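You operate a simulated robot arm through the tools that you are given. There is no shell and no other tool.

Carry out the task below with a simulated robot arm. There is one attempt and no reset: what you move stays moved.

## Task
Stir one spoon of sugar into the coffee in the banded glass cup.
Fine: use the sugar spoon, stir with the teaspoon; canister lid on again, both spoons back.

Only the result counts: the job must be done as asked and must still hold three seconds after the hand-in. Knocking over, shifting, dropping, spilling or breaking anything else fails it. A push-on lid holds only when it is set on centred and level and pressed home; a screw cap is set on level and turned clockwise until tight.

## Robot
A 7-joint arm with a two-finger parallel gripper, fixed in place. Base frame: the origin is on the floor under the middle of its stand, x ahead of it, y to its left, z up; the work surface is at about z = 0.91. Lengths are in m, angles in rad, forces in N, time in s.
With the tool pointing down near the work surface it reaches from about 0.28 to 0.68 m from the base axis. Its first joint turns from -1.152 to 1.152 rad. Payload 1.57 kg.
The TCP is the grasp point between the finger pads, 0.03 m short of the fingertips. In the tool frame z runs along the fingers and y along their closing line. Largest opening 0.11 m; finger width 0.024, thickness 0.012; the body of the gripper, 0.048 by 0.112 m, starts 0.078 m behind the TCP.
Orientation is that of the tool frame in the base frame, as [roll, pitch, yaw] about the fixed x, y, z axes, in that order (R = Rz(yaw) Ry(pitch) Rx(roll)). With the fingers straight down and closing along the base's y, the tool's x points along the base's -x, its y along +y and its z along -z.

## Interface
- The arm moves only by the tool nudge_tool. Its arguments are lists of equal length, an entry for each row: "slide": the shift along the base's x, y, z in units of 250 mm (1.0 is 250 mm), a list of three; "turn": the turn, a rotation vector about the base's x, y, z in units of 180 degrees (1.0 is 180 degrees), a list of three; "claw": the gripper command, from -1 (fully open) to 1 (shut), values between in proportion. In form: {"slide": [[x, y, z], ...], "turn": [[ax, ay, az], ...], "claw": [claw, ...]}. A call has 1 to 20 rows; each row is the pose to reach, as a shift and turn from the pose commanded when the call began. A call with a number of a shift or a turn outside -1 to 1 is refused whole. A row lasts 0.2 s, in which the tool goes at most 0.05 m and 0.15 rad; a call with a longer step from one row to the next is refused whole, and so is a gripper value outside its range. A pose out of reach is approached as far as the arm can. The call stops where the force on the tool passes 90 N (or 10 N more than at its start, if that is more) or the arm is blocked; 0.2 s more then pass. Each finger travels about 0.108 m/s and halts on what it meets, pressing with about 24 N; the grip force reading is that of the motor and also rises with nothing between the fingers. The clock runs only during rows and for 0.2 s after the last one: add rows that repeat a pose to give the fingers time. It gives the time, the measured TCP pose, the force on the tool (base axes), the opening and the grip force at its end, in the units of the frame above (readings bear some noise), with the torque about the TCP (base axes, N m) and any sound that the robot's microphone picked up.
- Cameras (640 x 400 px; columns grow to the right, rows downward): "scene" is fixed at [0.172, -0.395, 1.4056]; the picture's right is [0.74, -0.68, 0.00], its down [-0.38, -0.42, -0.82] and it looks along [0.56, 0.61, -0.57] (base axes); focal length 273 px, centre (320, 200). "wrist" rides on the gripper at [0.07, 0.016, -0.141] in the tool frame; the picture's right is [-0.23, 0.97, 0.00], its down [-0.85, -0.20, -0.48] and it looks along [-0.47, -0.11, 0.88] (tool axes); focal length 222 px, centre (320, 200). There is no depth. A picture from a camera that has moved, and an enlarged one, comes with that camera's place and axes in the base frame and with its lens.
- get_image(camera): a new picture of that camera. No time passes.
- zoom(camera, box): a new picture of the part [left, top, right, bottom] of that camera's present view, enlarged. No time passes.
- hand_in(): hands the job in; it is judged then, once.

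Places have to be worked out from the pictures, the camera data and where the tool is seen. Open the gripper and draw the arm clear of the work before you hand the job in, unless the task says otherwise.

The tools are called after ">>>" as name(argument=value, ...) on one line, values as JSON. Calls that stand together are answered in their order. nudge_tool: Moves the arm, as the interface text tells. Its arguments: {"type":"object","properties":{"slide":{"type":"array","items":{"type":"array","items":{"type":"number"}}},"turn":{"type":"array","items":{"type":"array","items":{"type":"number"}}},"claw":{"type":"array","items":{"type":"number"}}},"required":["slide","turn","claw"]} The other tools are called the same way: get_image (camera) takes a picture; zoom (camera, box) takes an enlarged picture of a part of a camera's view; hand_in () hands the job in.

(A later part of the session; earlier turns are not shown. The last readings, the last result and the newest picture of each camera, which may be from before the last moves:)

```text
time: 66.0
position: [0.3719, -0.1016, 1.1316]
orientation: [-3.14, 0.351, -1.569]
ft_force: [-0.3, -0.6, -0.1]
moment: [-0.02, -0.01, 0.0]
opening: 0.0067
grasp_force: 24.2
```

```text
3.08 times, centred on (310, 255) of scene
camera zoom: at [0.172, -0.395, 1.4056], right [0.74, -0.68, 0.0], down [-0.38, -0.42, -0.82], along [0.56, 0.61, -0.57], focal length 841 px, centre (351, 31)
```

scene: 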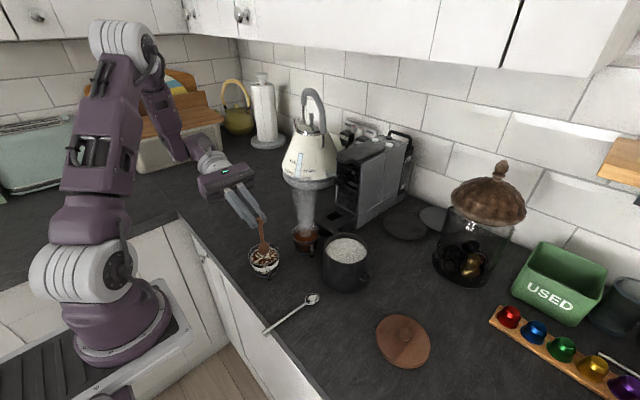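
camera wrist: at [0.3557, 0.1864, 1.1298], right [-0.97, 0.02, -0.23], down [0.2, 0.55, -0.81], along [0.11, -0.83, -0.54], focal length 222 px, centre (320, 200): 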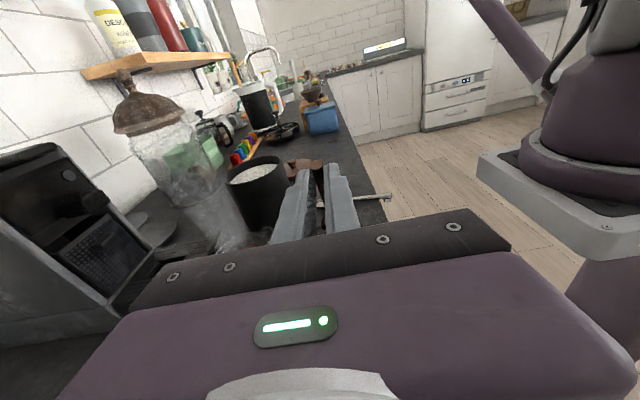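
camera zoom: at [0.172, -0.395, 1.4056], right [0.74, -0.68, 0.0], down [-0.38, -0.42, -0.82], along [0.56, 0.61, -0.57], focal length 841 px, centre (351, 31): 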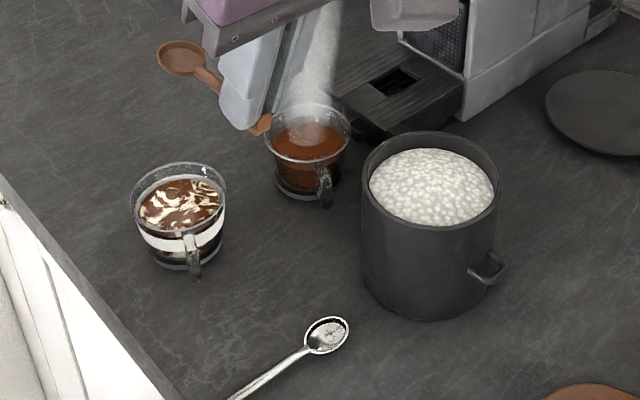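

The spoon is empty. The opening dropped from 9.3 to 6.7 mm, so the handle may have shifted in the grip; I inspect it.

>>> zoom(camera="wrist", box=[280, 140, 370, 240])

>>> zoom(camera="scene", box=[260, 185, 320, 240])

```text
4.00 times, centred on (325, 190) of wrist
camera zoom: at [0.3564, -0.2152, 1.2402], right [-0.97, 0.21, 0.08], down [0.2, 0.64, 0.74], along [0.11, 0.74, -0.66], focal length 888 px, centre (300, 240)
```

zoom: 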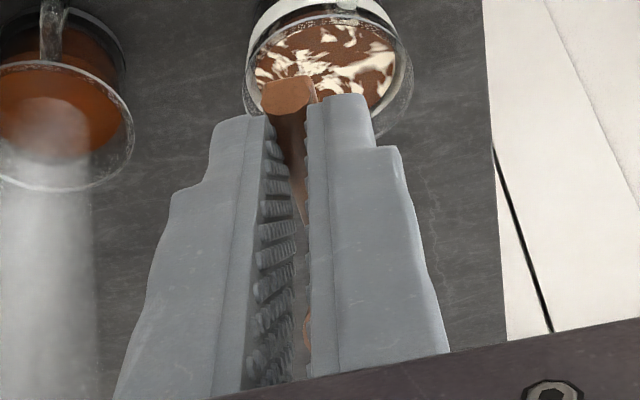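

```text
7.27 times, centred on (290, 212) of scene
camera zoom: at [0.172, -0.395, 1.4056], right [0.74, -0.68, 0.0], down [-0.38, -0.42, -0.82], along [0.56, 0.61, -0.57], focal length 1988 px, centre (538, 109)
```

zoom: 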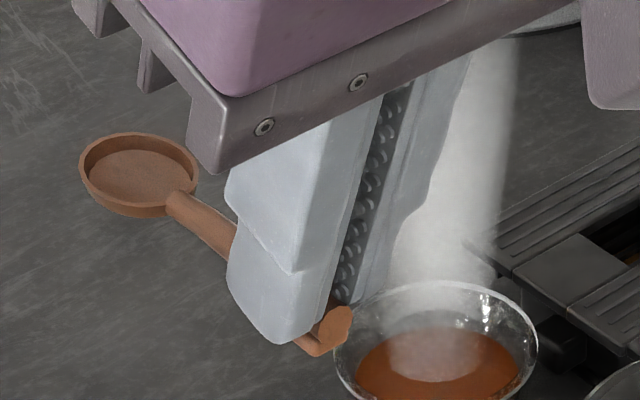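

The bowl pose relative to the gripper is unchanged in the view, and it is empty. I yaw back and return the sugar spoon above its original place.

>>> nudge_tool(slide=[[-0.0203, -0.0293, 0], [-0.0406, -0.0586, 0], [-0.0609, -0.0879, 0], [-0.0812, -0.1172, 0], [-0.1015, -0.1465, 0], [-0.1218, -0.1758, 0], [-0.1422, -0.2051, 0], [-0.1625, -0.2345, 0], [-0.1828, -0.2638, 0], [-0.2031, -0.2931, 0], [-0.2234, -0.3224, 0], [-0.2437, -0.3517, 0], [-0.264, -0.381, 0], [-0.264, -0.381, -0.16], [-0.264, -0.381, -0.32], [-0.264, -0.381, -0.5], [-0.264, -0.381, -0.6], [-0.264, -0.381, -0.6]], turn=[[0, 0, -0.0385], [0, 0, -0.077], [0, 0, -0.1155], [0, 0, -0.154], [0, 0, -0.1925], [0, 0, -0.231], [0, 0, -0.2695], [0, 0, -0.308], [0, 0, -0.3465], [0, 0, -0.385], [0, 0, -0.4235], [0, 0, -0.462], [0, 0, -0.5], [0, 0, -0.5], [0, 0, -0.5], [0, 0, -0.5], [0, 0, -0.5], [0, 0, -0.5]], claw=[1, 1, 1, 1, 1, 1, 1, 1, 1, 1, 1, 1, 1, 1, 1, 1, 1, 1])

>>> zoom(camera="scene", box=[270, 270, 370, 350])

>>> zoom(camera="wrist", box=[260, 110, 380, 220])

```text
time: 69.8
position: [0.305, -0.1952, 0.9809]
orientation: [-3.141, 0.349, -3.141]
ft_force: [-0.3, 0.6, -0.5]
moment: [0.0, 0.0, 0.0]
opening: 0.007
grasp_force: 24.1
```

```text
5.00 times, centred on (320, 310) of scene
camera zoom: at [0.172, -0.395, 1.4056], right [0.74, -0.68, 0.0], down [-0.38, -0.42, -0.82], along [0.56, 0.61, -0.57], focal length 1367 px, centre (320, -350)
```

zoom: 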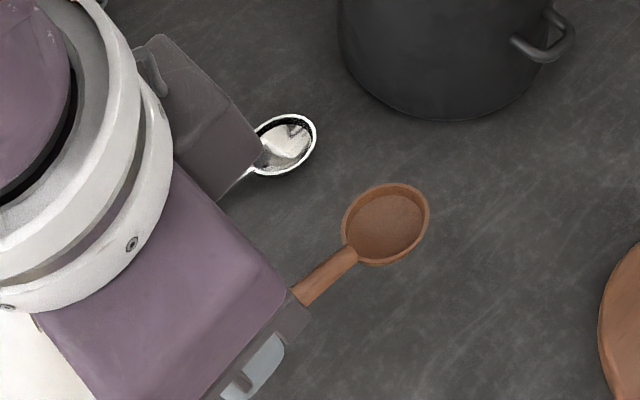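

```text
3.64 times, centred on (320, 165) of wrist
camera zoom: at [0.1909, -0.1795, 1.0899], right [0.21, 0.97, 0.08], down [0.64, -0.2, 0.74], along [0.74, -0.11, -0.67], focal length 808 px, centre (320, 327)
```

zoom: 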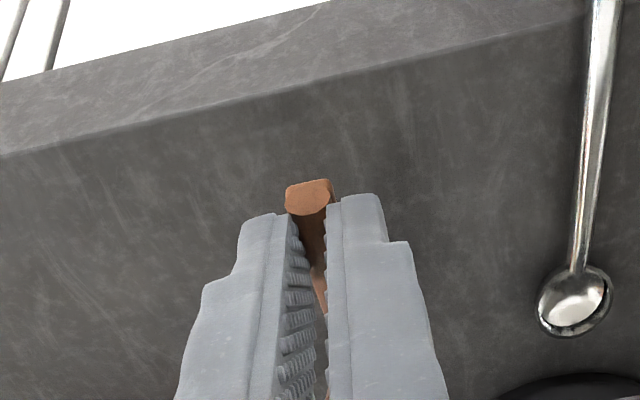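

The spoon sits practically as when first grasped. I lower it to near the original height in small steps, watching force.

>>> nudge_tool(slide=[[0, 0, -0.06], [0, 0, -0.11], [0, 0, -0.13], [0, 0, -0.138], [0, 0, -0.138]], turn=[[0, 0, 0], [0, 0, 0], [0, 0, 0], [0, 0, 0], [0, 0, 0]], claw=[1, 1, 1, 1, 1])

>>> zoom(camera="scene", box=[270, 300, 350, 370])

>>> zoom(camera="wrist", box=[260, 110, 380, 220])

```text
time: 71.0
position: [0.3054, -0.1963, 0.9468]
orientation: [-3.141, 0.349, -3.141]
ft_force: [1.1, 0.0, 22.8]
moment: [-0.04, -0.11, -0.02]
opening: 0.0065
grasp_force: 24.4
```

```text
5.71 times, centred on (310, 335) of scene
camera zoom: at [0.1718, -0.3948, 1.4057], right [0.74, -0.68, 0.0], down [-0.38, -0.42, -0.82], along [0.56, 0.61, -0.57], focal length 1562 px, centre (377, -571)
```

zoom: 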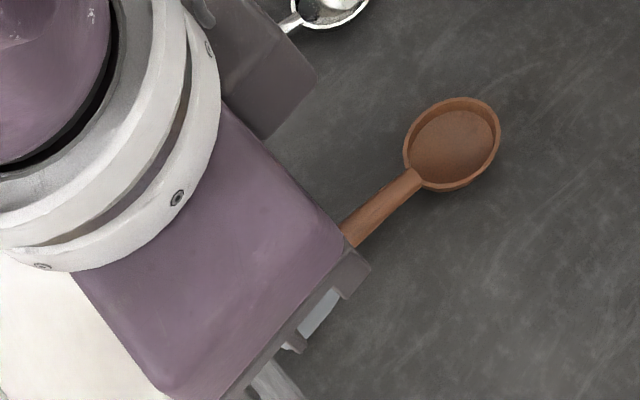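

```text
3.64 times, centred on (320, 165) of wrist
camera zoom: at [0.1912, -0.1799, 1.0558], right [0.21, 0.97, 0.08], down [0.64, -0.2, 0.74], along [0.74, -0.11, -0.66], focal length 808 px, centre (320, 327)
```

zoom: 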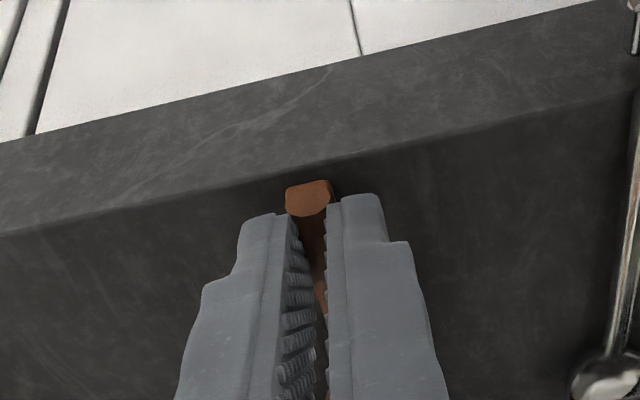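

Contact already (23 N) 2 mm above the grasp height, and the bowl sits ~3 mm further in +x. I relieve by raising 1.5 mm and shifting -3 mm in x, then look.

>>> nudge_tool(slide=[[0, 0, 0.006], [-0.012, 0, 0.006], [-0.012, 0, 0.006]], turn=[[0, 0, 0], [0, 0, 0], [0, 0, 0]], claw=[1, 1, 1])

>>> zoom(camera="scene", box=[270, 300, 350, 370])

```text
time: 71.8
position: [0.3028, -0.1964, 0.9485]
orientation: [-3.142, 0.348, -3.141]
ft_force: [0.2, -0.9, -0.3]
moment: [0.0, 0.0, 0.0]
opening: 0.0066
grasp_force: 24.1
```

```text
5.71 times, centred on (310, 335) of scene
camera zoom: at [0.172, -0.395, 1.4056], right [0.74, -0.68, 0.0], down [-0.38, -0.42, -0.82], along [0.56, 0.61, -0.57], focal length 1562 px, centre (377, -571)
```

zoom: 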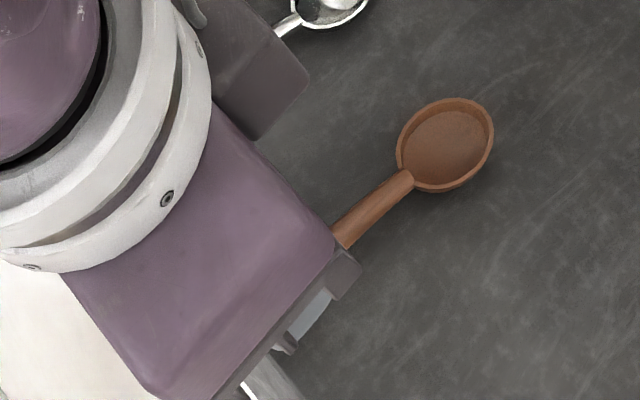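

The bowl is now at its original image position, hovering about 1 mm. I lower 1 mm and open the fingers gently, then back away upward.

>>> nudge_tool(slide=[[0, 0, -0.004], [0, 0, -0.004], [0, 0, -0.004], [0, 0, -0.004], [0, 0, -0.004], [0, 0, -0.004]], turn=[[0, 0, 0], [0, 0, 0], [0, 0, 0], [0, 0, 0], [0, 0, 0], [0, 0, 0]], claw=[1, 0.8, 0.65, 0.5, 0.3, 0.3])

>>> zoom(camera="wrist", box=[260, 110, 380, 220])

>>> zoom(camera="scene", box=[270, 300, 350, 370])

```text
time: 73.2
position: [0.3031, -0.195, 0.9467]
orientation: [3.141, 0.349, -3.142]
ft_force: [0.1, -0.9, -0.8]
moment: [-0.01, 0.02, 0.01]
opening: 0.0383
grasp_force: 0.0
```

```text
3.64 times, centred on (320, 165) of wrist
camera zoom: at [0.1891, -0.1789, 1.0561], right [0.21, 0.97, 0.08], down [0.64, -0.2, 0.74], along [0.74, -0.11, -0.67], focal length 808 px, centre (320, 327)
```

zoom: 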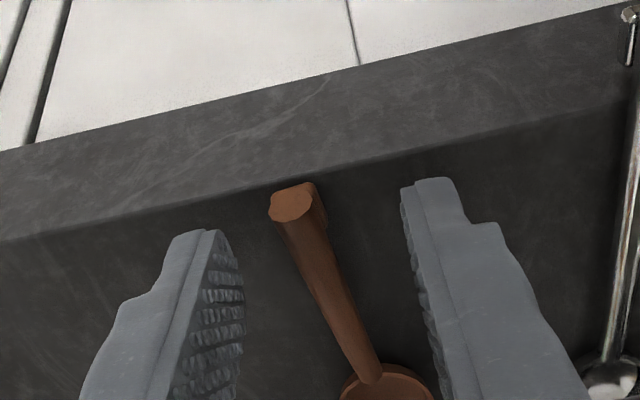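

```text
5.71 times, centred on (310, 335) of scene
camera zoom: at [0.172, -0.395, 1.4056], right [0.74, -0.68, 0.0], down [-0.38, -0.42, -0.82], along [0.56, 0.61, -0.57], focal length 1562 px, centre (377, -571)
```

zoom: 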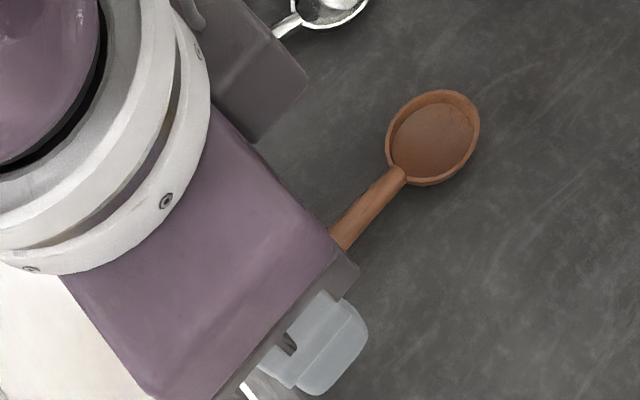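

The released spoon settled with a slight yaw. I back the gripper up to see how it lies.

>>> nudge_tool(slide=[[0, 0, 0.06], [0, 0, 0.2], [0, 0, 0.36], [0, 0, 0.36]], turn=[[0, 0, 0], [0, 0, 0], [0, 0, 0], [0, 0, 0]], claw=[0.3, 0.3, 0.3, 0.3])

>>> zoom(camera="wrist", box=[270, 80, 380, 200])

>>> zoom(camera="scene", box=[255, 280, 355, 365])

```text
time: 74.2
position: [0.3028, -0.1956, 1.0395]
orientation: [-3.141, 0.349, -3.141]
ft_force: [-0.6, -0.6, 0.1]
moment: [-0.01, 0.0, 0.0]
opening: 0.0386
grasp_force: 0.0
```

```text
3.33 times, centred on (325, 140) of wrist
camera zoom: at [0.1894, -0.1796, 1.1475], right [0.21, 0.97, 0.08], down [0.64, -0.2, 0.74], along [0.74, -0.11, -0.67], focal length 740 px, centre (303, 400)
```

zoom: 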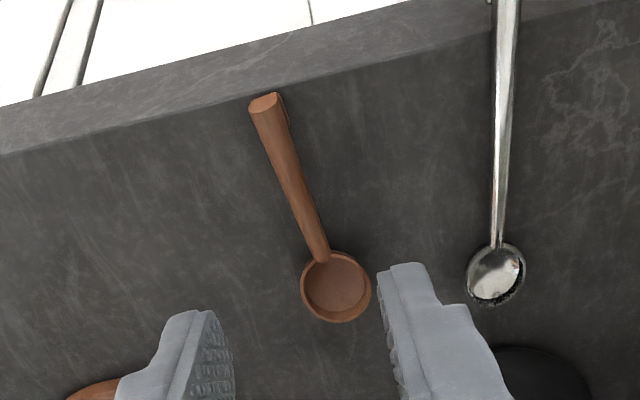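

```text
4.71 times, centred on (305, 322) of scene
camera zoom: at [0.172, -0.3949, 1.4056], right [0.74, -0.68, 0.0], down [-0.38, -0.42, -0.82], along [0.56, 0.61, -0.57], focal length 1286 px, centre (391, -376)
```

zoom: 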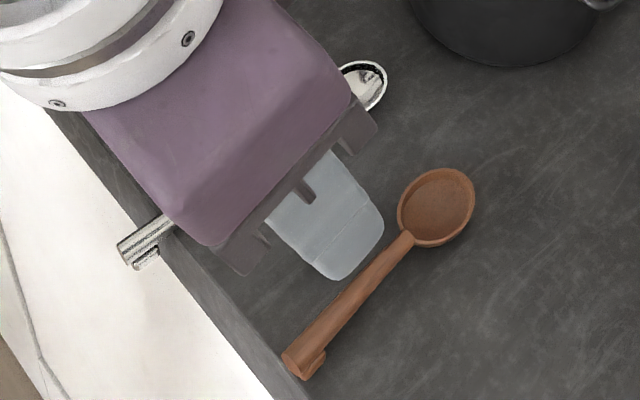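

The sugar spoon is back within a few mm of its place. Next the teaspoon: its handle overhangs the counter edge (end x≈0.284, y≈-0.122), so I bring the tool vertical over the overhanging end.

>>> nudge_tool(slide=[[-0.022, 0.1, 0], [-0.044, 0.2, 0], [-0.066, 0.292, 0], [-0.066, 0.292, 0]], turn=[[0, 0.037, 0], [0, 0.074, 0], [0, 0.1111, 0], [0, 0.1111, 0]], claw=[0.3, 0.3, 0.3, 0.3])

>>> nudge_tool(slide=[[0, 0, -0.1], [0, 0, -0.2], [0, 0, -0.2]], turn=[[0, 0, -0.0145], [0, 0, -0.0145], [0, 0, -0.0145]], claw=[0.3, 0.3, 0.3])

>>> get_image(camera="wrist")

>>> zoom(camera="wrist", box=[260, 110, 380, 220])

>>> zoom(camera="scene", box=[240, 270, 340, 360])

```text
time: 75.2
position: [0.2873, -0.1211, 1.0354]
orientation: [3.14, -0.001, -3.14]
ft_force: [-0.5, -0.4, -0.4]
moment: [0.0, 0.01, -0.01]
opening: 0.0383
grasp_force: 0.0
```

```text
time: 76.0
position: [0.2866, -0.1223, 0.9847]
orientation: [-3.141, -0.001, 3.098]
ft_force: [0.1, -0.5, 0.4]
moment: [0.01, -0.01, -0.02]
opening: 0.0383
grasp_force: 0.0
```

```text
taken
camera wrist: at [0.2177, -0.103, 1.126], right [0.27, 0.96, 0.0], down [0.84, -0.24, 0.48], along [0.46, -0.13, -0.88], focal length 222 px, centre (320, 200)
```

wrist: 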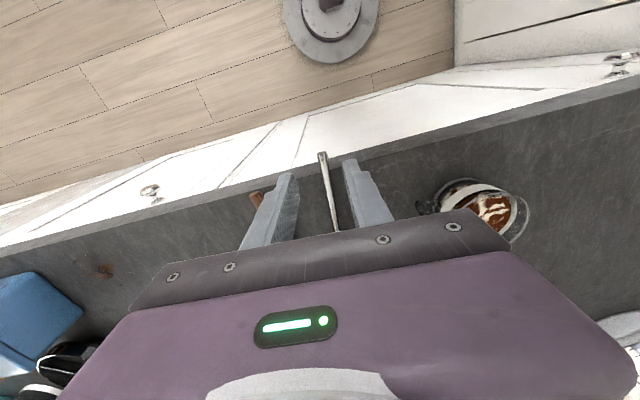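

```text
3.64 times, centred on (320, 165) of wrist
camera zoom: at [0.2177, -0.103, 1.126], right [0.27, 0.96, 0.0], down [0.84, -0.24, 0.48], along [0.46, -0.13, -0.88], focal length 808 px, centre (320, 327)
```

zoom: 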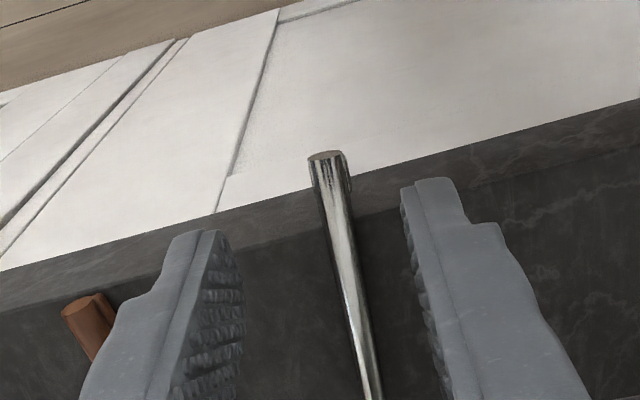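

```text
4.44 times, centred on (290, 315) of scene
camera zoom: at [0.172, -0.395, 1.4056], right [0.74, -0.68, 0.0], down [-0.38, -0.42, -0.82], along [0.56, 0.61, -0.57], focal length 1215 px, centre (453, -311)
```

zoom: 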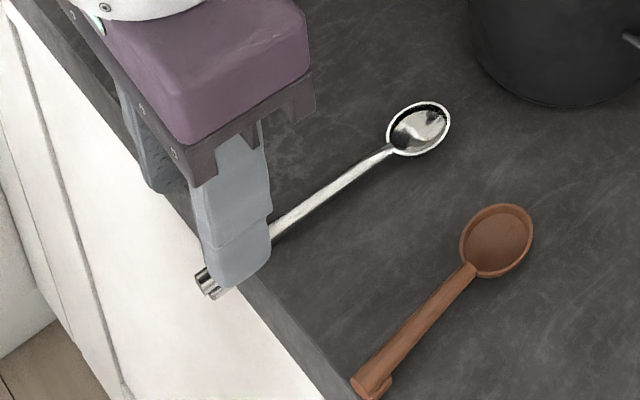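

The handle is ~3 mm to +y of the fingers' centre and the edge is at x≈0.300. I correct, then descend so the fingertips pass just in front of the counter edge around the overhanging handle.

>>> nudge_tool(slide=[[-0.01, 0.011, 0], [-0.01, 0.011, -0.08], [-0.01, 0.011, -0.16], [-0.01, 0.011, -0.2], [-0.01, 0.011, -0.212], [-0.01, 0.011, -0.212]], turn=[[0, 0, 0], [0, 0, 0], [0, 0, 0], [0, 0, 0], [0, 0, 0], [0, 0, 0]], claw=[0.3, 0.3, 0.3, 0.3, 0.3, 0.3])

>>> zoom(camera="wrist", box=[260, 110, 380, 220])

>>> zoom(camera="scene", box=[240, 270, 340, 360])

```text
time: 77.4
position: [0.2844, -0.1186, 0.9333]
orientation: [-3.141, -0.002, 3.096]
ft_force: [-0.6, 0.0, 0.8]
moment: [-0.01, -0.04, 0.01]
opening: 0.0386
grasp_force: 0.0
```

```text
3.64 times, centred on (320, 165) of wrist
camera zoom: at [0.2153, -0.0998, 1.0739], right [0.27, 0.96, 0.0], down [0.85, -0.24, 0.48], along [0.46, -0.13, -0.88], focal length 808 px, centre (320, 327)
```

zoom: 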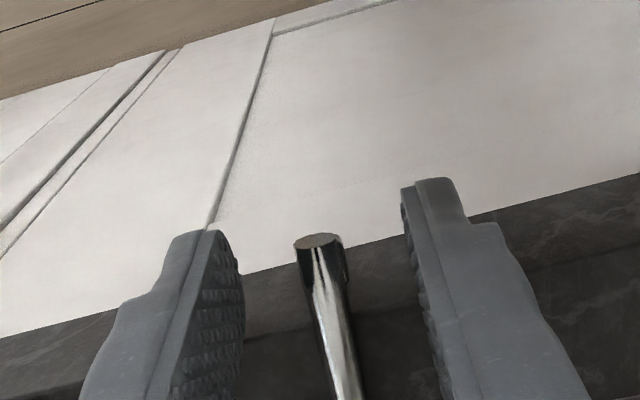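

```text
4.44 times, centred on (290, 315) of scene
camera zoom: at [0.172, -0.395, 1.4056], right [0.74, -0.68, 0.0], down [-0.38, -0.42, -0.82], along [0.56, 0.61, -0.57], focal length 1215 px, centre (453, -311)
```

zoom: 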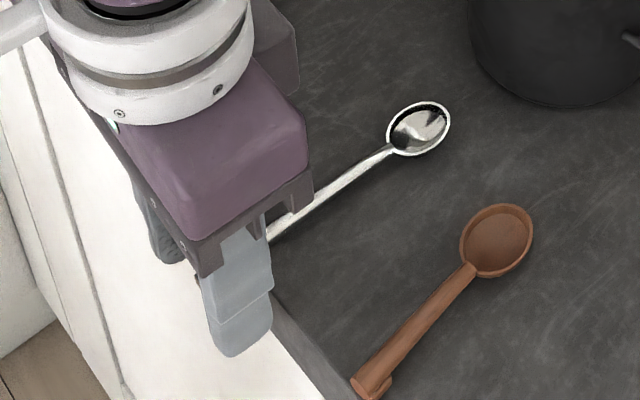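

The fingers straddle the teaspoon handle. I lower 5 mm more and close on it.

>>> nudge_tool(slide=[[0, 0, -0.02], [0, 0, -0.02], [0, 0, -0.02], [0, 0, -0.02], [0, 0, -0.02], [0, 0, -0.02], [0, 0, -0.02]], turn=[[0, 0, 0], [0, 0, 0], [0, 0, 0], [0, 0, 0], [0, 0, 0], [0, 0, 0], [0, 0, 0]], claw=[0.3, 0.5, 0.65, 0.8, 1, 1, 1])

>>> zoom(camera="wrist", box=[260, 110, 380, 220])

>>> zoom(camera="scene", box=[240, 270, 340, 360])

```text
time: 79.0
position: [0.2829, -0.1184, 0.9275]
orientation: [3.141, 0.002, 3.095]
ft_force: [-0.6, 0.5, 0.1]
moment: [0.01, 0.0, -0.04]
opening: 0.0099
grasp_force: 23.6
```

```text
3.64 times, centred on (320, 165) of wrist
camera zoom: at [0.2152, -0.0998, 1.0689], right [0.27, 0.96, 0.0], down [0.85, -0.24, 0.48], along [0.46, -0.13, -0.88], focal length 808 px, centre (320, 327)
```

zoom: 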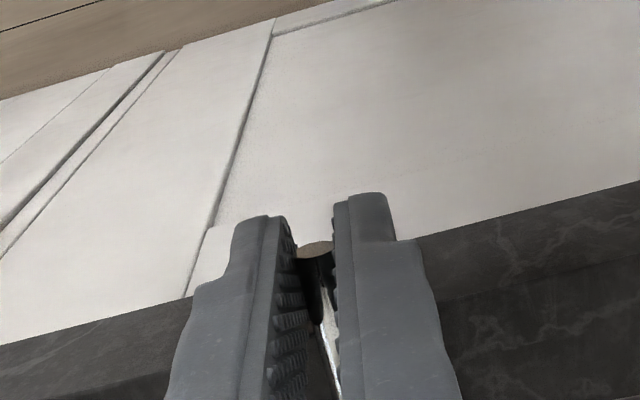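

```text
4.44 times, centred on (290, 315) of scene
camera zoom: at [0.172, -0.395, 1.4056], right [0.74, -0.68, 0.0], down [-0.38, -0.42, -0.82], along [0.56, 0.61, -0.57], focal length 1215 px, centre (453, -311)
```

zoom: 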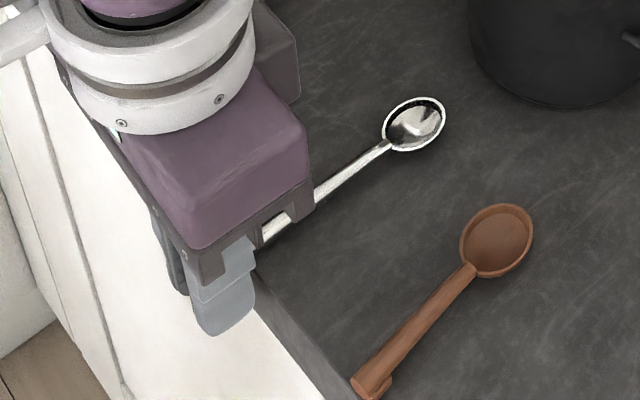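

The teaspoon is gripped firmly (9.9 mm). I lift it straight up and look.

>>> nudge_tool(slide=[[0, 0, 0.02], [0, 0, 0.08], [0, 0, 0.2], [0, 0, 0.38], [0, 0, 0.55], [0, 0, 0.688], [0, 0, 0.688]], turn=[[0, 0, 0], [0, 0, 0], [0, 0, 0], [0, 0, 0], [0, 0, 0], [0, 0, 0], [0, 0, 0]], claw=[1, 1, 1, 1, 1, 1, 1])

>>> get_image(camera="scene")

>>> get_image(camera="wrist")

```text
time: 80.6
position: [0.2831, -0.1213, 1.1003]
orientation: [-3.141, -0.001, 3.096]
ft_force: [-0.2, -0.2, -0.2]
moment: [0.01, 0.0, 0.0]
opening: 0.0097
grasp_force: 23.7
```

```text
taken
```

scene: 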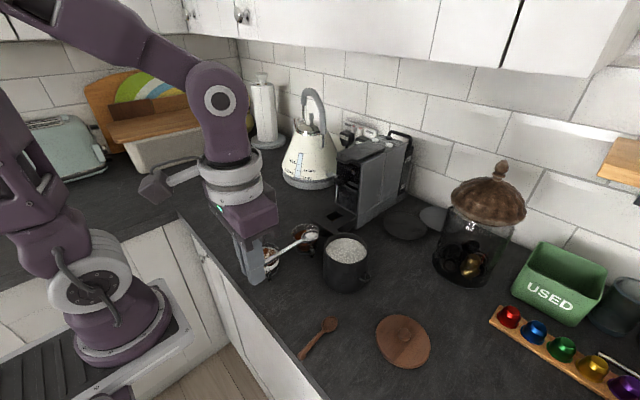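

```text
taken
camera wrist: at [0.2153, -0.1015, 1.2417], right [0.27, 0.96, 0.0], down [0.84, -0.24, 0.48], along [0.46, -0.13, -0.88], focal length 222 px, centre (320, 200)
```

wrist: 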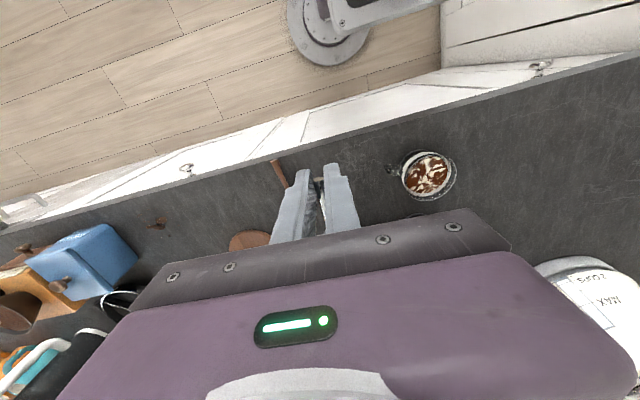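

The teaspoon hangs level in the grip. I use the clear wrist view to re-measure the cup.

>>> zoom(camera="wrist", box=[380, 130, 480, 220])

>>> zoom(camera="scene", box=[230, 215, 330, 295])

```text
4.44 times, centred on (430, 175) of wrist
camera zoom: at [0.2153, -0.1015, 1.2417], right [0.27, 0.96, 0.0], down [0.84, -0.24, 0.48], along [0.46, -0.13, -0.88], focal length 987 px, centre (-169, 311)
```

zoom: 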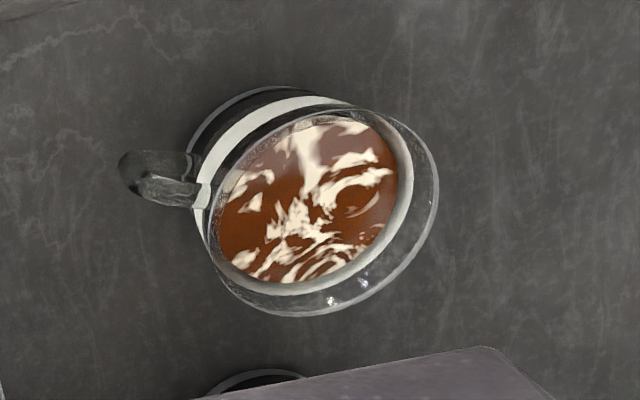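

```text
5.00 times, centred on (280, 255) of scene
camera zoom: at [0.172, -0.395, 1.4056], right [0.74, -0.68, 0.0], down [-0.38, -0.42, -0.82], along [0.56, 0.61, -0.57], focal length 1367 px, centre (520, -75)
```

zoom: 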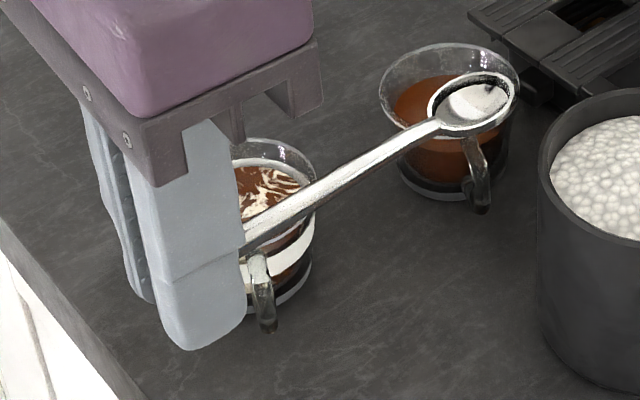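

Cup centre measures (0.372, 0.012), coffee surface z≈0.946. I raise the teaspoon a little and yaw it to point toward +y, moving it to the cup's -y side.

>>> nudge_tool(slide=[[0.027, 0.0043, 0.08], [0.054, 0.0086, 0.16], [0.081, 0.013, 0.16], [0.108, 0.0172, 0.16], [0.135, 0.0215, 0.16], [0.162, 0.0258, 0.16], [0.19, 0.03, 0.16], [0.217, 0.0345, 0.16], [0.244, 0.0388, 0.16], [0.271, 0.043, 0.16], [0.298, 0.0474, 0.16], [0.325, 0.0517, 0.16], [0.352, 0.056, 0.16], [0.352, 0.056, 0.16]], turn=[[0, 0, 0.0396], [0, 0, 0.0792], [0, 0, 0.1188], [0, 0, 0.1584], [0, 0, 0.198], [0, 0, 0.2376], [0, 0, 0.2772], [0, 0, 0.3168], [0, 0, 0.3564], [0, 0, 0.396], [0, 0, 0.4356], [0, 0, 0.4752], [0, 0, 0.5145], [0, 0, 0.5145]], claw=[1, 1, 1, 1, 1, 1, 1, 1, 1, 1, 1, 1, 1, 1])

>>> nudge_tool(slide=[[0, 0.038, 0], [0, 0.076, 0], [0, 0.114, 0], [0, 0.152, 0], [0, 0.19, 0], [0, 0.228, 0], [0, 0.266, 0], [0, 0.304, 0], [0, 0.342, 0], [0, 0.38, 0.0], [0, 0.4, 0], [0, 0.4, 0]], turn=[[-0.04, 0, 0], [-0.08, 0, 0], [-0.12, 0, 0], [-0.16, 0, 0], [-0.2, 0, 0], [-0.24, 0, 0], [-0.28, 0, 0], [-0.32, 0, 0], [-0.36, 0, 0], [-0.4, 0, 0], [-0.4167, 0, 0], [-0.4167, 0, 0]], claw=[1, 1, 1, 1, 1, 1, 1, 1, 1, 1, 1, 1])

>>> get_image(camera="scene")

>>> zoom(camera="scene", box=[220, 180, 320, 290])

```text
time: 83.6
position: [0.3708, -0.1051, 1.1412]
orientation: [-3.141, 0.001, -1.569]
ft_force: [0.2, 0.2, -0.1]
moment: [-0.02, 0.0, 0.01]
opening: 0.0097
grasp_force: 23.4
```

```text
time: 86.2
position: [0.3713, -0.0065, 1.1404]
orientation: [-3.14, -1.312, -1.571]
ft_force: [-0.6, -0.6, 0.1]
moment: [0.0, 0.01, -0.01]
opening: 0.0096
grasp_force: 24.0
```

```text
taken
```

scene: 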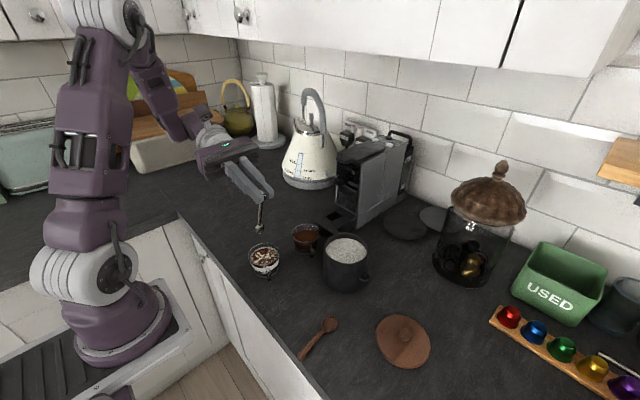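

```text
3.64 times, centred on (270, 235) of scene
camera zoom: at [0.172, -0.3949, 1.4056], right [0.74, -0.68, 0.0], down [-0.38, -0.42, -0.82], along [0.56, 0.61, -0.57], focal length 994 px, centre (502, 73)
```

zoom: 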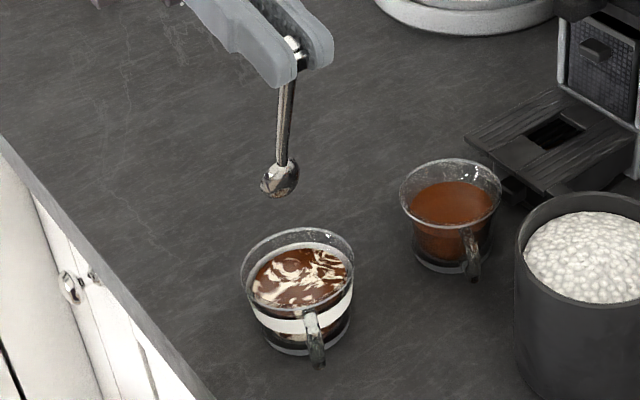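

Teaspoon bowl hangs right above the banded cup. I lower it into the coffee with force monitoring.

>>> nudge_tool(slide=[[0, -0.01, -0.1], [0, -0.01, -0.18], [0, -0.01, -0.25], [0, -0.01, -0.31], [0, -0.01, -0.31]], turn=[[0, 0, 0], [0, 0, 0], [0, 0, 0], [0, 0, 0], [0, 0, 0]], claw=[1, 1, 1, 1, 1])

>>> zoom(camera="scene", box=[230, 210, 320, 285])

>>> get_image(camera="wrist")

```text
time: 87.4
position: [0.3707, -0.0095, 1.064]
orientation: [3.142, -1.308, -1.572]
ft_force: [0.1, -0.9, -1.2]
moment: [-0.01, 0.04, 0.0]
opening: 0.0095
grasp_force: 24.2
```

```text
5.33 times, centred on (275, 248) of scene
camera zoom: at [0.172, -0.395, 1.4056], right [0.74, -0.68, 0.0], down [-0.38, -0.42, -0.82], along [0.56, 0.61, -0.57], focal length 1458 px, centre (560, -53)
```

zoom: 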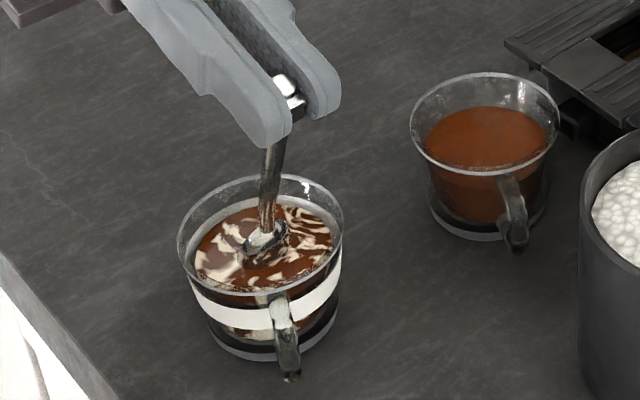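

```text
taken
camera wrist: at [0.3557, 0.1091, 1.1667], right [-0.97, 0.06, -0.22], down [0.2, 0.68, -0.7], along [0.11, -0.73, -0.68], focal length 222 px, centre (320, 200)
```

wrist: 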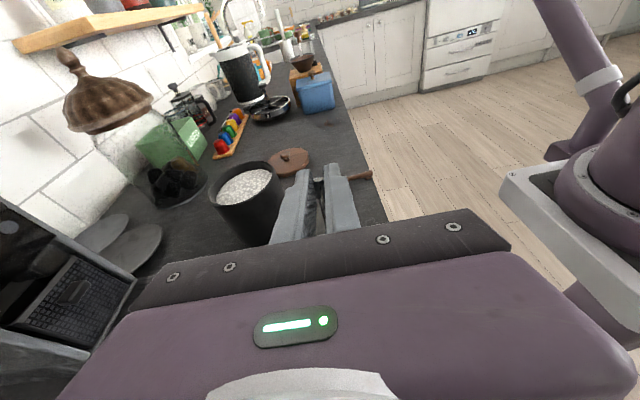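

The bowl is in the coffee near the centre. I lower another 9 mm to submerge it fully and check the force.

>>> nudge_tool(slide=[[0, 0, -0.02], [0, 0, -0.036], [0, 0, -0.036]], turn=[[0, 0, 0], [0, 0, 0], [0, 0, 0]], claw=[1, 1, 1])

>>> zoom(camera="scene", box=[240, 225, 300, 280])

```text
time: 88.2
position: [0.3718, -0.0095, 1.0542]
orientation: [-3.14, -1.309, -1.573]
ft_force: [0.4, -0.5, 0.0]
moment: [0.01, 0.01, 0.0]
opening: 0.0099
grasp_force: 23.9
```

```text
7.27 times, centred on (270, 252) of scene
camera zoom: at [0.172, -0.395, 1.4056], right [0.74, -0.68, 0.0], down [-0.38, -0.42, -0.82], along [0.56, 0.61, -0.57], focal length 1988 px, centre (684, -182)
```

zoom: 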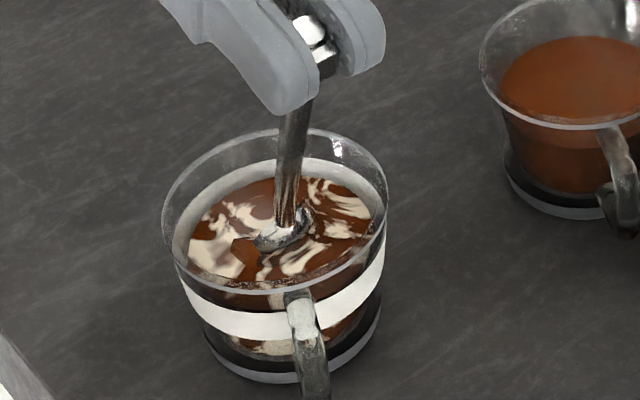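

No contact force. I start stirring with one gentle circle of ~9 mm radius and then check that the cup did not move.

>>> nudge_tool(slide=[[0.014, 0.008, 0], [0.032, 0.008, 0], [0.0215, 0.0335, 0], [-0.004, 0.044, 0], [-0.0295, 0.0335, 0], [-0.04, 0.008, 0], [-0.0295, -0.0175, 0], [-0.004, -0.028, 0], [0.0215, -0.0175, 0], [0.032, 0.008, 0], [0.0215, 0.0335, 0], [-0.004, 0.044, 0], [-0.0295, 0.0335, 0], [-0.04, 0.008, 0], [-0.0295, -0.0175, 0], [-0.004, -0.028, 0], [0.0215, -0.0175, 0], [0.032, 0.008, 0]], turn=[[0, 0, 0], [0, 0, 0], [0, 0, 0], [0, 0, 0], [0, 0, 0], [0, 0, 0], [0, 0, 0], [0, 0, 0], [0, 0, 0], [0, 0, 0], [0, 0, 0], [0, 0, 0], [0, 0, 0], [0, 0, 0], [0, 0, 0], [0, 0, 0], [0, 0, 0], [0, 0, 0]], claw=[1, 1, 1, 1, 1, 1, 1, 1, 1, 1, 1, 1, 1, 1, 1, 1, 1, 1])

>>> zoom(camera="scene", box=[240, 225, 300, 280])

```text
time: 92.0
position: [0.3802, -0.0064, 1.0532]
orientation: [3.14, -1.308, -1.571]
ft_force: [0.5, 0.4, -0.8]
moment: [0.04, 0.03, -0.02]
opening: 0.0096
grasp_force: 24.0
```

```text
7.27 times, centred on (270, 252) of scene
camera zoom: at [0.172, -0.395, 1.4056], right [0.74, -0.68, 0.0], down [-0.38, -0.42, -0.82], along [0.56, 0.61, -0.57], focal length 1988 px, centre (684, -182)
```

zoom: 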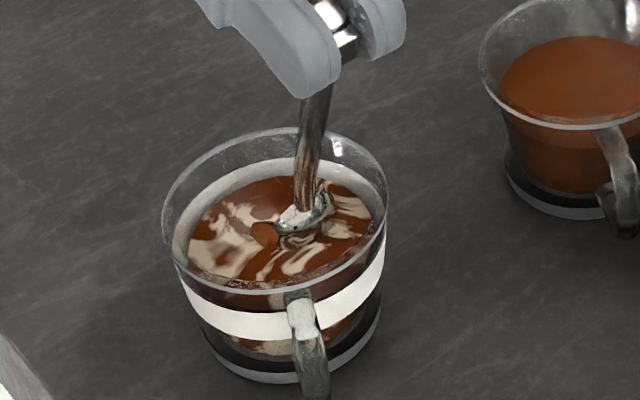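

The cup stayed put and the swirls are fading. I continue stirring several turns, slightly deeper and wider.

>>> nudge_tool(slide=[[0.004, 0, -0.008], [-0.0077, 0.0283, -0.008], [-0.036, 0.04, -0.008], [-0.0643, 0.0283, -0.008], [-0.076, 0, -0.008], [-0.0643, -0.0283, -0.008], [-0.036, -0.04, -0.008], [-0.0077, -0.0283, -0.008], [0.004, 0, -0.008], [-0.0077, 0.0283, -0.008], [-0.036, 0.04, -0.008], [-0.0643, 0.0283, -0.008], [-0.076, 0, -0.008], [-0.0643, -0.0283, -0.008], [-0.036, -0.04, -0.008], [-0.0077, -0.0283, -0.008], [0.004, 0, -0.008], [0, 0, -0.008]], turn=[[0, 0, 0], [0, 0, 0], [0, 0, 0], [0, 0, 0], [0, 0, 0], [0, 0, 0], [0, 0, 0], [0, 0, 0], [0, 0, 0], [0, 0, 0], [0, 0, 0], [0, 0, 0], [0, 0, 0], [0, 0, 0], [0, 0, 0], [0, 0, 0], [0, 0, 0], [0, 0, 0]], claw=[1, 1, 1, 1, 1, 1, 1, 1, 1, 1, 1, 1, 1, 1, 1, 1, 1, 1])

>>> zoom(camera="scene", box=[240, 225, 300, 280])

```text
time: 95.8
position: [0.3797, -0.0058, 1.0521]
orientation: [3.141, -1.31, -1.572]
ft_force: [-1.4, 0.4, -2.1]
moment: [0.01, -0.01, 0.01]
opening: 0.0097
grasp_force: 23.3
```

```text
7.27 times, centred on (270, 252) of scene
camera zoom: at [0.172, -0.395, 1.4056], right [0.74, -0.68, 0.0], down [-0.38, -0.42, -0.82], along [0.56, 0.61, -0.57], focal length 1988 px, centre (684, -182)
```

zoom: 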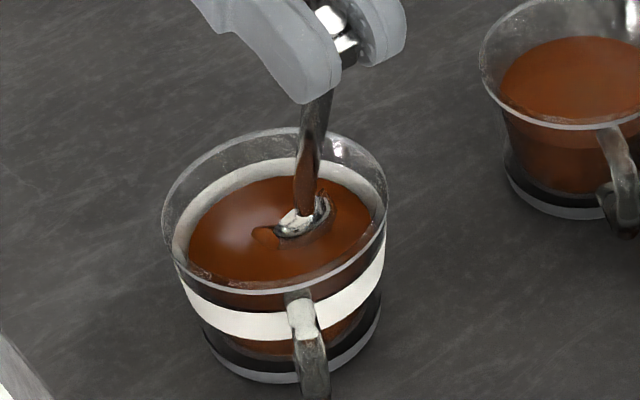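

The swirls and bottom sugar have completely dissolved. I do one more turn, return to the centre and lift the teaspoon straight out, pausing above the cup for drips.

>>> nudge_tool(slide=[[-0.0077, 0.0283, 0], [-0.036, 0.04, 0], [-0.0643, 0.0283, 0], [-0.076, 0, 0], [-0.0643, -0.0283, 0], [-0.036, -0.04, 0], [-0.0077, -0.0283, 0], [0, 0, 0], [-0.02, 0, 0], [-0.036, 0, 0], [-0.036, 0, 0.06], [-0.036, 0, 0.14], [-0.036, 0, 0.24], [-0.036, 0, 0.24], [-0.036, 0, 0.24], [-0.036, 0, 0.36], [-0.036, 0, 0.36], [-0.036, 0, 0.36]], turn=[[0, 0, 0], [0, 0, 0], [0, 0, 0], [0, 0, 0], [0, 0, 0], [0, 0, 0], [0, 0, 0], [0, 0, 0], [0, 0, 0], [0, 0, 0], [0, 0, 0], [0, 0, 0], [0, 0, 0], [0, 0, 0], [0, 0, 0], [0, 0, 0], [0, 0, 0], [0, 0, 0]], claw=[1, 1, 1, 1, 1, 1, 1, 1, 1, 1, 1, 1, 1, 1, 1, 1, 1, 1])

>>> zoom(camera="scene", box=[220, 180, 320, 290])

```text
time: 99.6
position: [0.3712, -0.0042, 1.1419]
orientation: [3.141, -1.308, -1.571]
ft_force: [0.1, 0.0, 0.7]
moment: [0.01, -0.01, 0.02]
opening: 0.0094
grasp_force: 24.3
```

```text
3.64 times, centred on (270, 235) of scene
camera zoom: at [0.172, -0.395, 1.4056], right [0.74, -0.68, 0.0], down [-0.38, -0.42, -0.82], along [0.56, 0.61, -0.57], focal length 994 px, centre (502, 73)
```

zoom: 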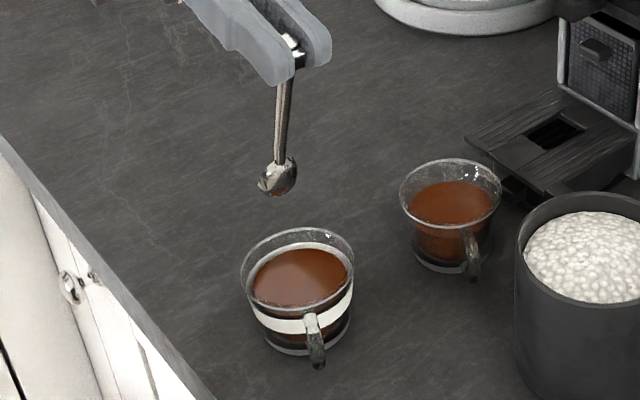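

Coffee is uniform and the teaspoon is clear of the cup. I tilt it back to level while withdrawing to -y, then yaw back.

>>> nudge_tool(slide=[[0, -0.02, 0], [0, -0.058, 0], [0, -0.096, 0], [0, -0.134, 0], [0, -0.172, 0], [0, -0.21, 0], [0, -0.248, 0], [0, -0.286, 0], [0, -0.324, 0], [0, -0.362, 0], [0, -0.4, 0], [0, -0.4, 0]], turn=[[0.0167, 0, 0], [0.0567, 0, 0], [0.0967, 0, 0], [0.1367, 0, 0], [0.1767, 0, 0], [0.2167, 0, 0], [0.2567, 0, 0], [0.2967, 0, 0], [0.3367, 0, 0], [0.3767, 0, 0], [0.4167, 0, 0], [0.4167, 0, 0]], claw=[1, 1, 1, 1, 1, 1, 1, 1, 1, 1, 1, 1])

>>> nudge_tool(slide=[[-0.027, -0.0043, 0], [-0.054, -0.0086, 0], [-0.081, -0.013, 0], [-0.108, -0.0172, 0], [-0.135, -0.0215, 0], [-0.162, -0.0258, 0], [-0.19, -0.03, 0], [-0.217, -0.0345, 0], [-0.244, -0.0388, 0], [-0.271, -0.043, 0], [-0.298, -0.0474, 0], [-0.325, -0.0517, 0], [-0.348, -0.0542, 0], [-0.348, -0.0542, -0.166], [-0.348, -0.0542, -0.166]], turn=[[0, 0, -0.0396], [0, 0, -0.0792], [0, 0, -0.1188], [0, 0, -0.1584], [0, 0, -0.198], [0, 0, -0.2376], [0, 0, -0.2772], [0, 0, -0.3168], [0, 0, -0.3564], [0, 0, -0.396], [0, 0, -0.4356], [0, 0, -0.4752], [0, 0, -0.5145], [0, 0, -0.5145], [0, 0, -0.5145]], claw=[1, 1, 1, 1, 1, 1, 1, 1, 1, 1, 1, 1, 1, 1, 1])

>>> get_image(camera="scene")

>>> zoom(camera="scene", box=[230, 215, 330, 295])

```text
time: 102.2
position: [0.3704, -0.1064, 1.1431]
orientation: [3.141, 0.002, -1.571]
ft_force: [-0.6, 0.3, -0.8]
moment: [-0.04, -0.03, 0.0]
opening: 0.0099
grasp_force: 24.0
```

```text
time: 105.4
position: [0.2822, -0.1192, 1.0997]
orientation: [3.141, 0.0, 3.095]
ft_force: [0.4, 0.6, -0.8]
moment: [0.05, -0.01, -0.03]
opening: 0.0093
grasp_force: 24.2
```

```text
taken
```

scene: 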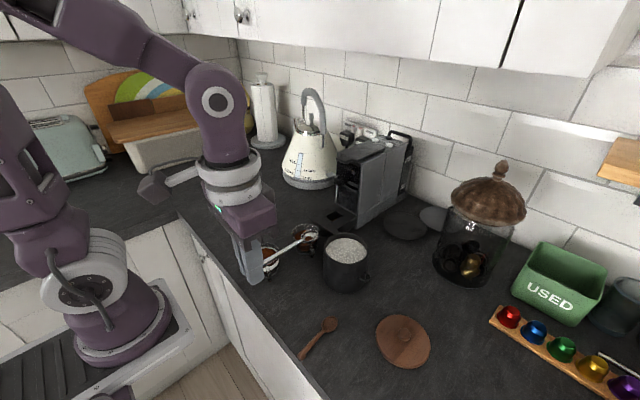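

```text
5.00 times, centred on (280, 255) of scene
camera zoom: at [0.172, -0.395, 1.4056], right [0.74, -0.68, 0.0], down [-0.38, -0.42, -0.82], along [0.56, 0.61, -0.57], focal length 1367 px, centre (520, -75)
```

zoom: 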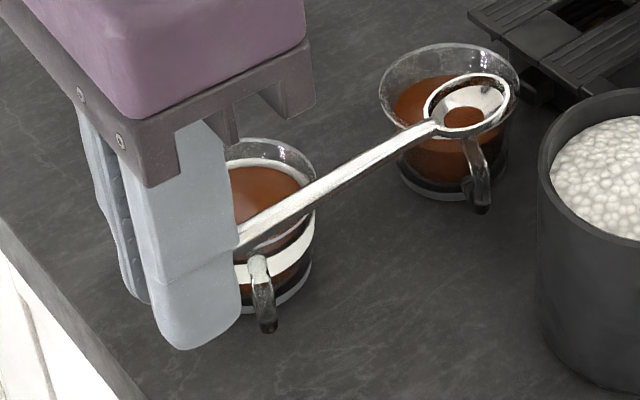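

Position is back above the teaspoon's spot. I check whether the teaspoon bowl carries coffee.

>>> zoom(camera="scene", box=[295, 220, 340, 250])

```text
13.33 times, centred on (318, 235) of scene
camera zoom: at [0.172, -0.395, 1.4056], right [0.74, -0.68, 0.0], down [-0.38, -0.42, -0.82], along [0.56, 0.61, -0.57], focal length 3645 px, centre (353, -267)
```

zoom: 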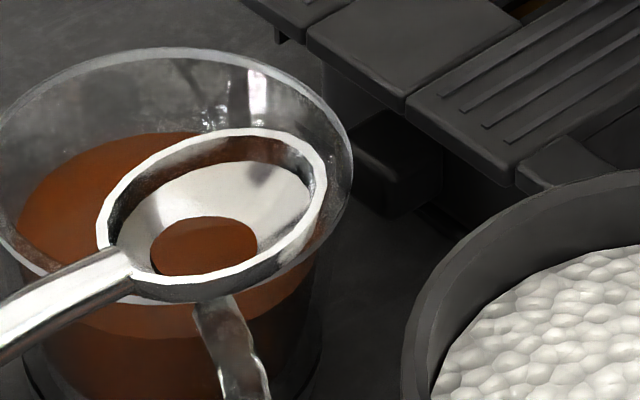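

A small pool of coffee sits in the spoon. To avoid any spill on putting it down, I carry it level back to the cup and tip it in.

>>> nudge_tool(slide=[[0.027, 0.0043, 0.08], [0.054, 0.0086, 0.16], [0.081, 0.013, 0.16], [0.108, 0.0172, 0.16], [0.135, 0.0215, 0.16], [0.162, 0.0258, 0.16], [0.19, 0.03, 0.16], [0.217, 0.0345, 0.16], [0.244, 0.0388, 0.16], [0.271, 0.043, 0.16], [0.298, 0.0474, 0.16], [0.325, 0.0517, 0.16], [0.352, 0.056, 0.16], [0.352, 0.056, 0.16]], turn=[[0, 0, 0.0396], [0, 0, 0.0792], [0, 0, 0.1188], [0, 0, 0.1584], [0, 0, 0.198], [0, 0, 0.2376], [0, 0, 0.2772], [0, 0, 0.3168], [0, 0, 0.3564], [0, 0, 0.396], [0, 0, 0.4356], [0, 0, 0.4752], [0, 0, 0.5145], [0, 0, 0.5145]], claw=[1, 1, 1, 1, 1, 1, 1, 1, 1, 1, 1, 1, 1, 1])

>>> zoom(camera="scene", box=[220, 180, 320, 290])

```text
time: 108.4
position: [0.3711, -0.1063, 1.1398]
orientation: [3.141, 0.001, -1.57]
ft_force: [0.0, 0.2, -0.2]
moment: [-0.03, -0.03, -0.01]
opening: 0.0096
grasp_force: 24.8
```

```text
3.64 times, centred on (270, 235) of scene
camera zoom: at [0.172, -0.395, 1.4056], right [0.74, -0.68, 0.0], down [-0.38, -0.42, -0.82], along [0.56, 0.61, -0.57], focal length 994 px, centre (502, 73)
```

zoom: 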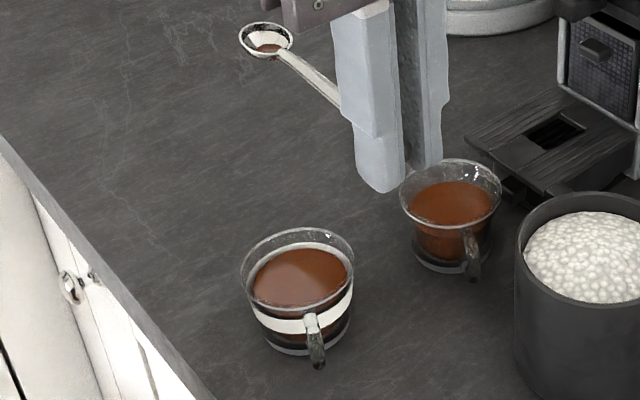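

The bowl is right above the cup. I lower it near the rim and tip it past vertical to drain the coffee back.

>>> nudge_tool(slide=[[0, 0, -0.19], [0, 0.002, -0.38], [0, 0.004, -0.548], [0, 0.0148, -0.49], [0, 0.0328, -0.4336], [0, 0.058, -0.3804], [0, 0.09, -0.3308], [0, 0.128, -0.286], [0, 0.172, -0.2464], [0, 0.2204, -0.2128], [0, 0.2732, -0.186], [0, 0.3284, -0.166], [0, 0.3864, -0.1536], [0, 0.4452, -0.1492], [0, 0.504, -0.152], [0, 0.562, -0.1628], [0, 0.562, -0.1628], [0, 0.562, -0.1628], [0, 0.562, -0.1628], [0, 0.562, -0.1628]], turn=[[0, 0, 0], [0, 0, 0], [0, 0, 0], [-0.0417, 0, 0], [-0.0833, 0, 0], [-0.125, 0, 0], [-0.1667, 0, 0], [-0.2083, 0, 0], [-0.25, 0, 0], [-0.2917, 0, 0], [-0.3333, 0, 0], [-0.375, 0, 0], [-0.4167, 0, 0], [-0.4583, 0, 0], [-0.5, 0, 0], [-0.5417, 0, 0], [-0.5417, 0, 0], [-0.5417, 0, 0], [-0.5417, 0, 0], [-0.5417, 0, 0]], claw=[1, 1, 1, 1, 1, 1, 1, 1, 1, 1, 1, 1, 1, 1, 1, 1, 1, 1, 1, 1])

>>> zoom(camera="scene", box=[220, 180, 320, 290])

```text
time: 112.6
position: [0.3718, 0.0342, 1.0995]
orientation: [-0.001, -1.44, 1.571]
ft_force: [0.3, -1.2, 0.5]
moment: [0.04, -0.01, 0.01]
opening: 0.0097
grasp_force: 23.6
```

```text
3.64 times, centred on (270, 235) of scene
camera zoom: at [0.172, -0.395, 1.4056], right [0.74, -0.68, 0.0], down [-0.38, -0.42, -0.82], along [0.56, 0.61, -0.57], focal length 994 px, centre (502, 73)
```

zoom: 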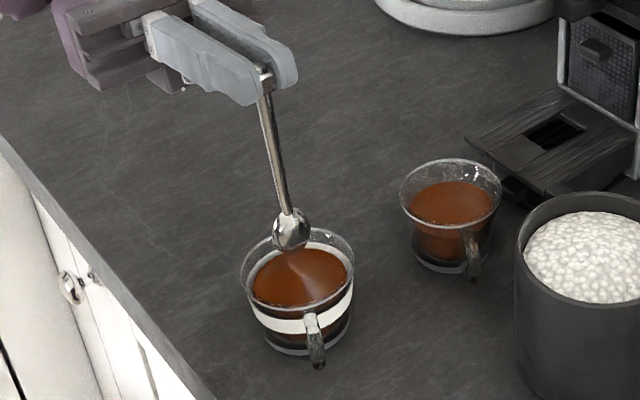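

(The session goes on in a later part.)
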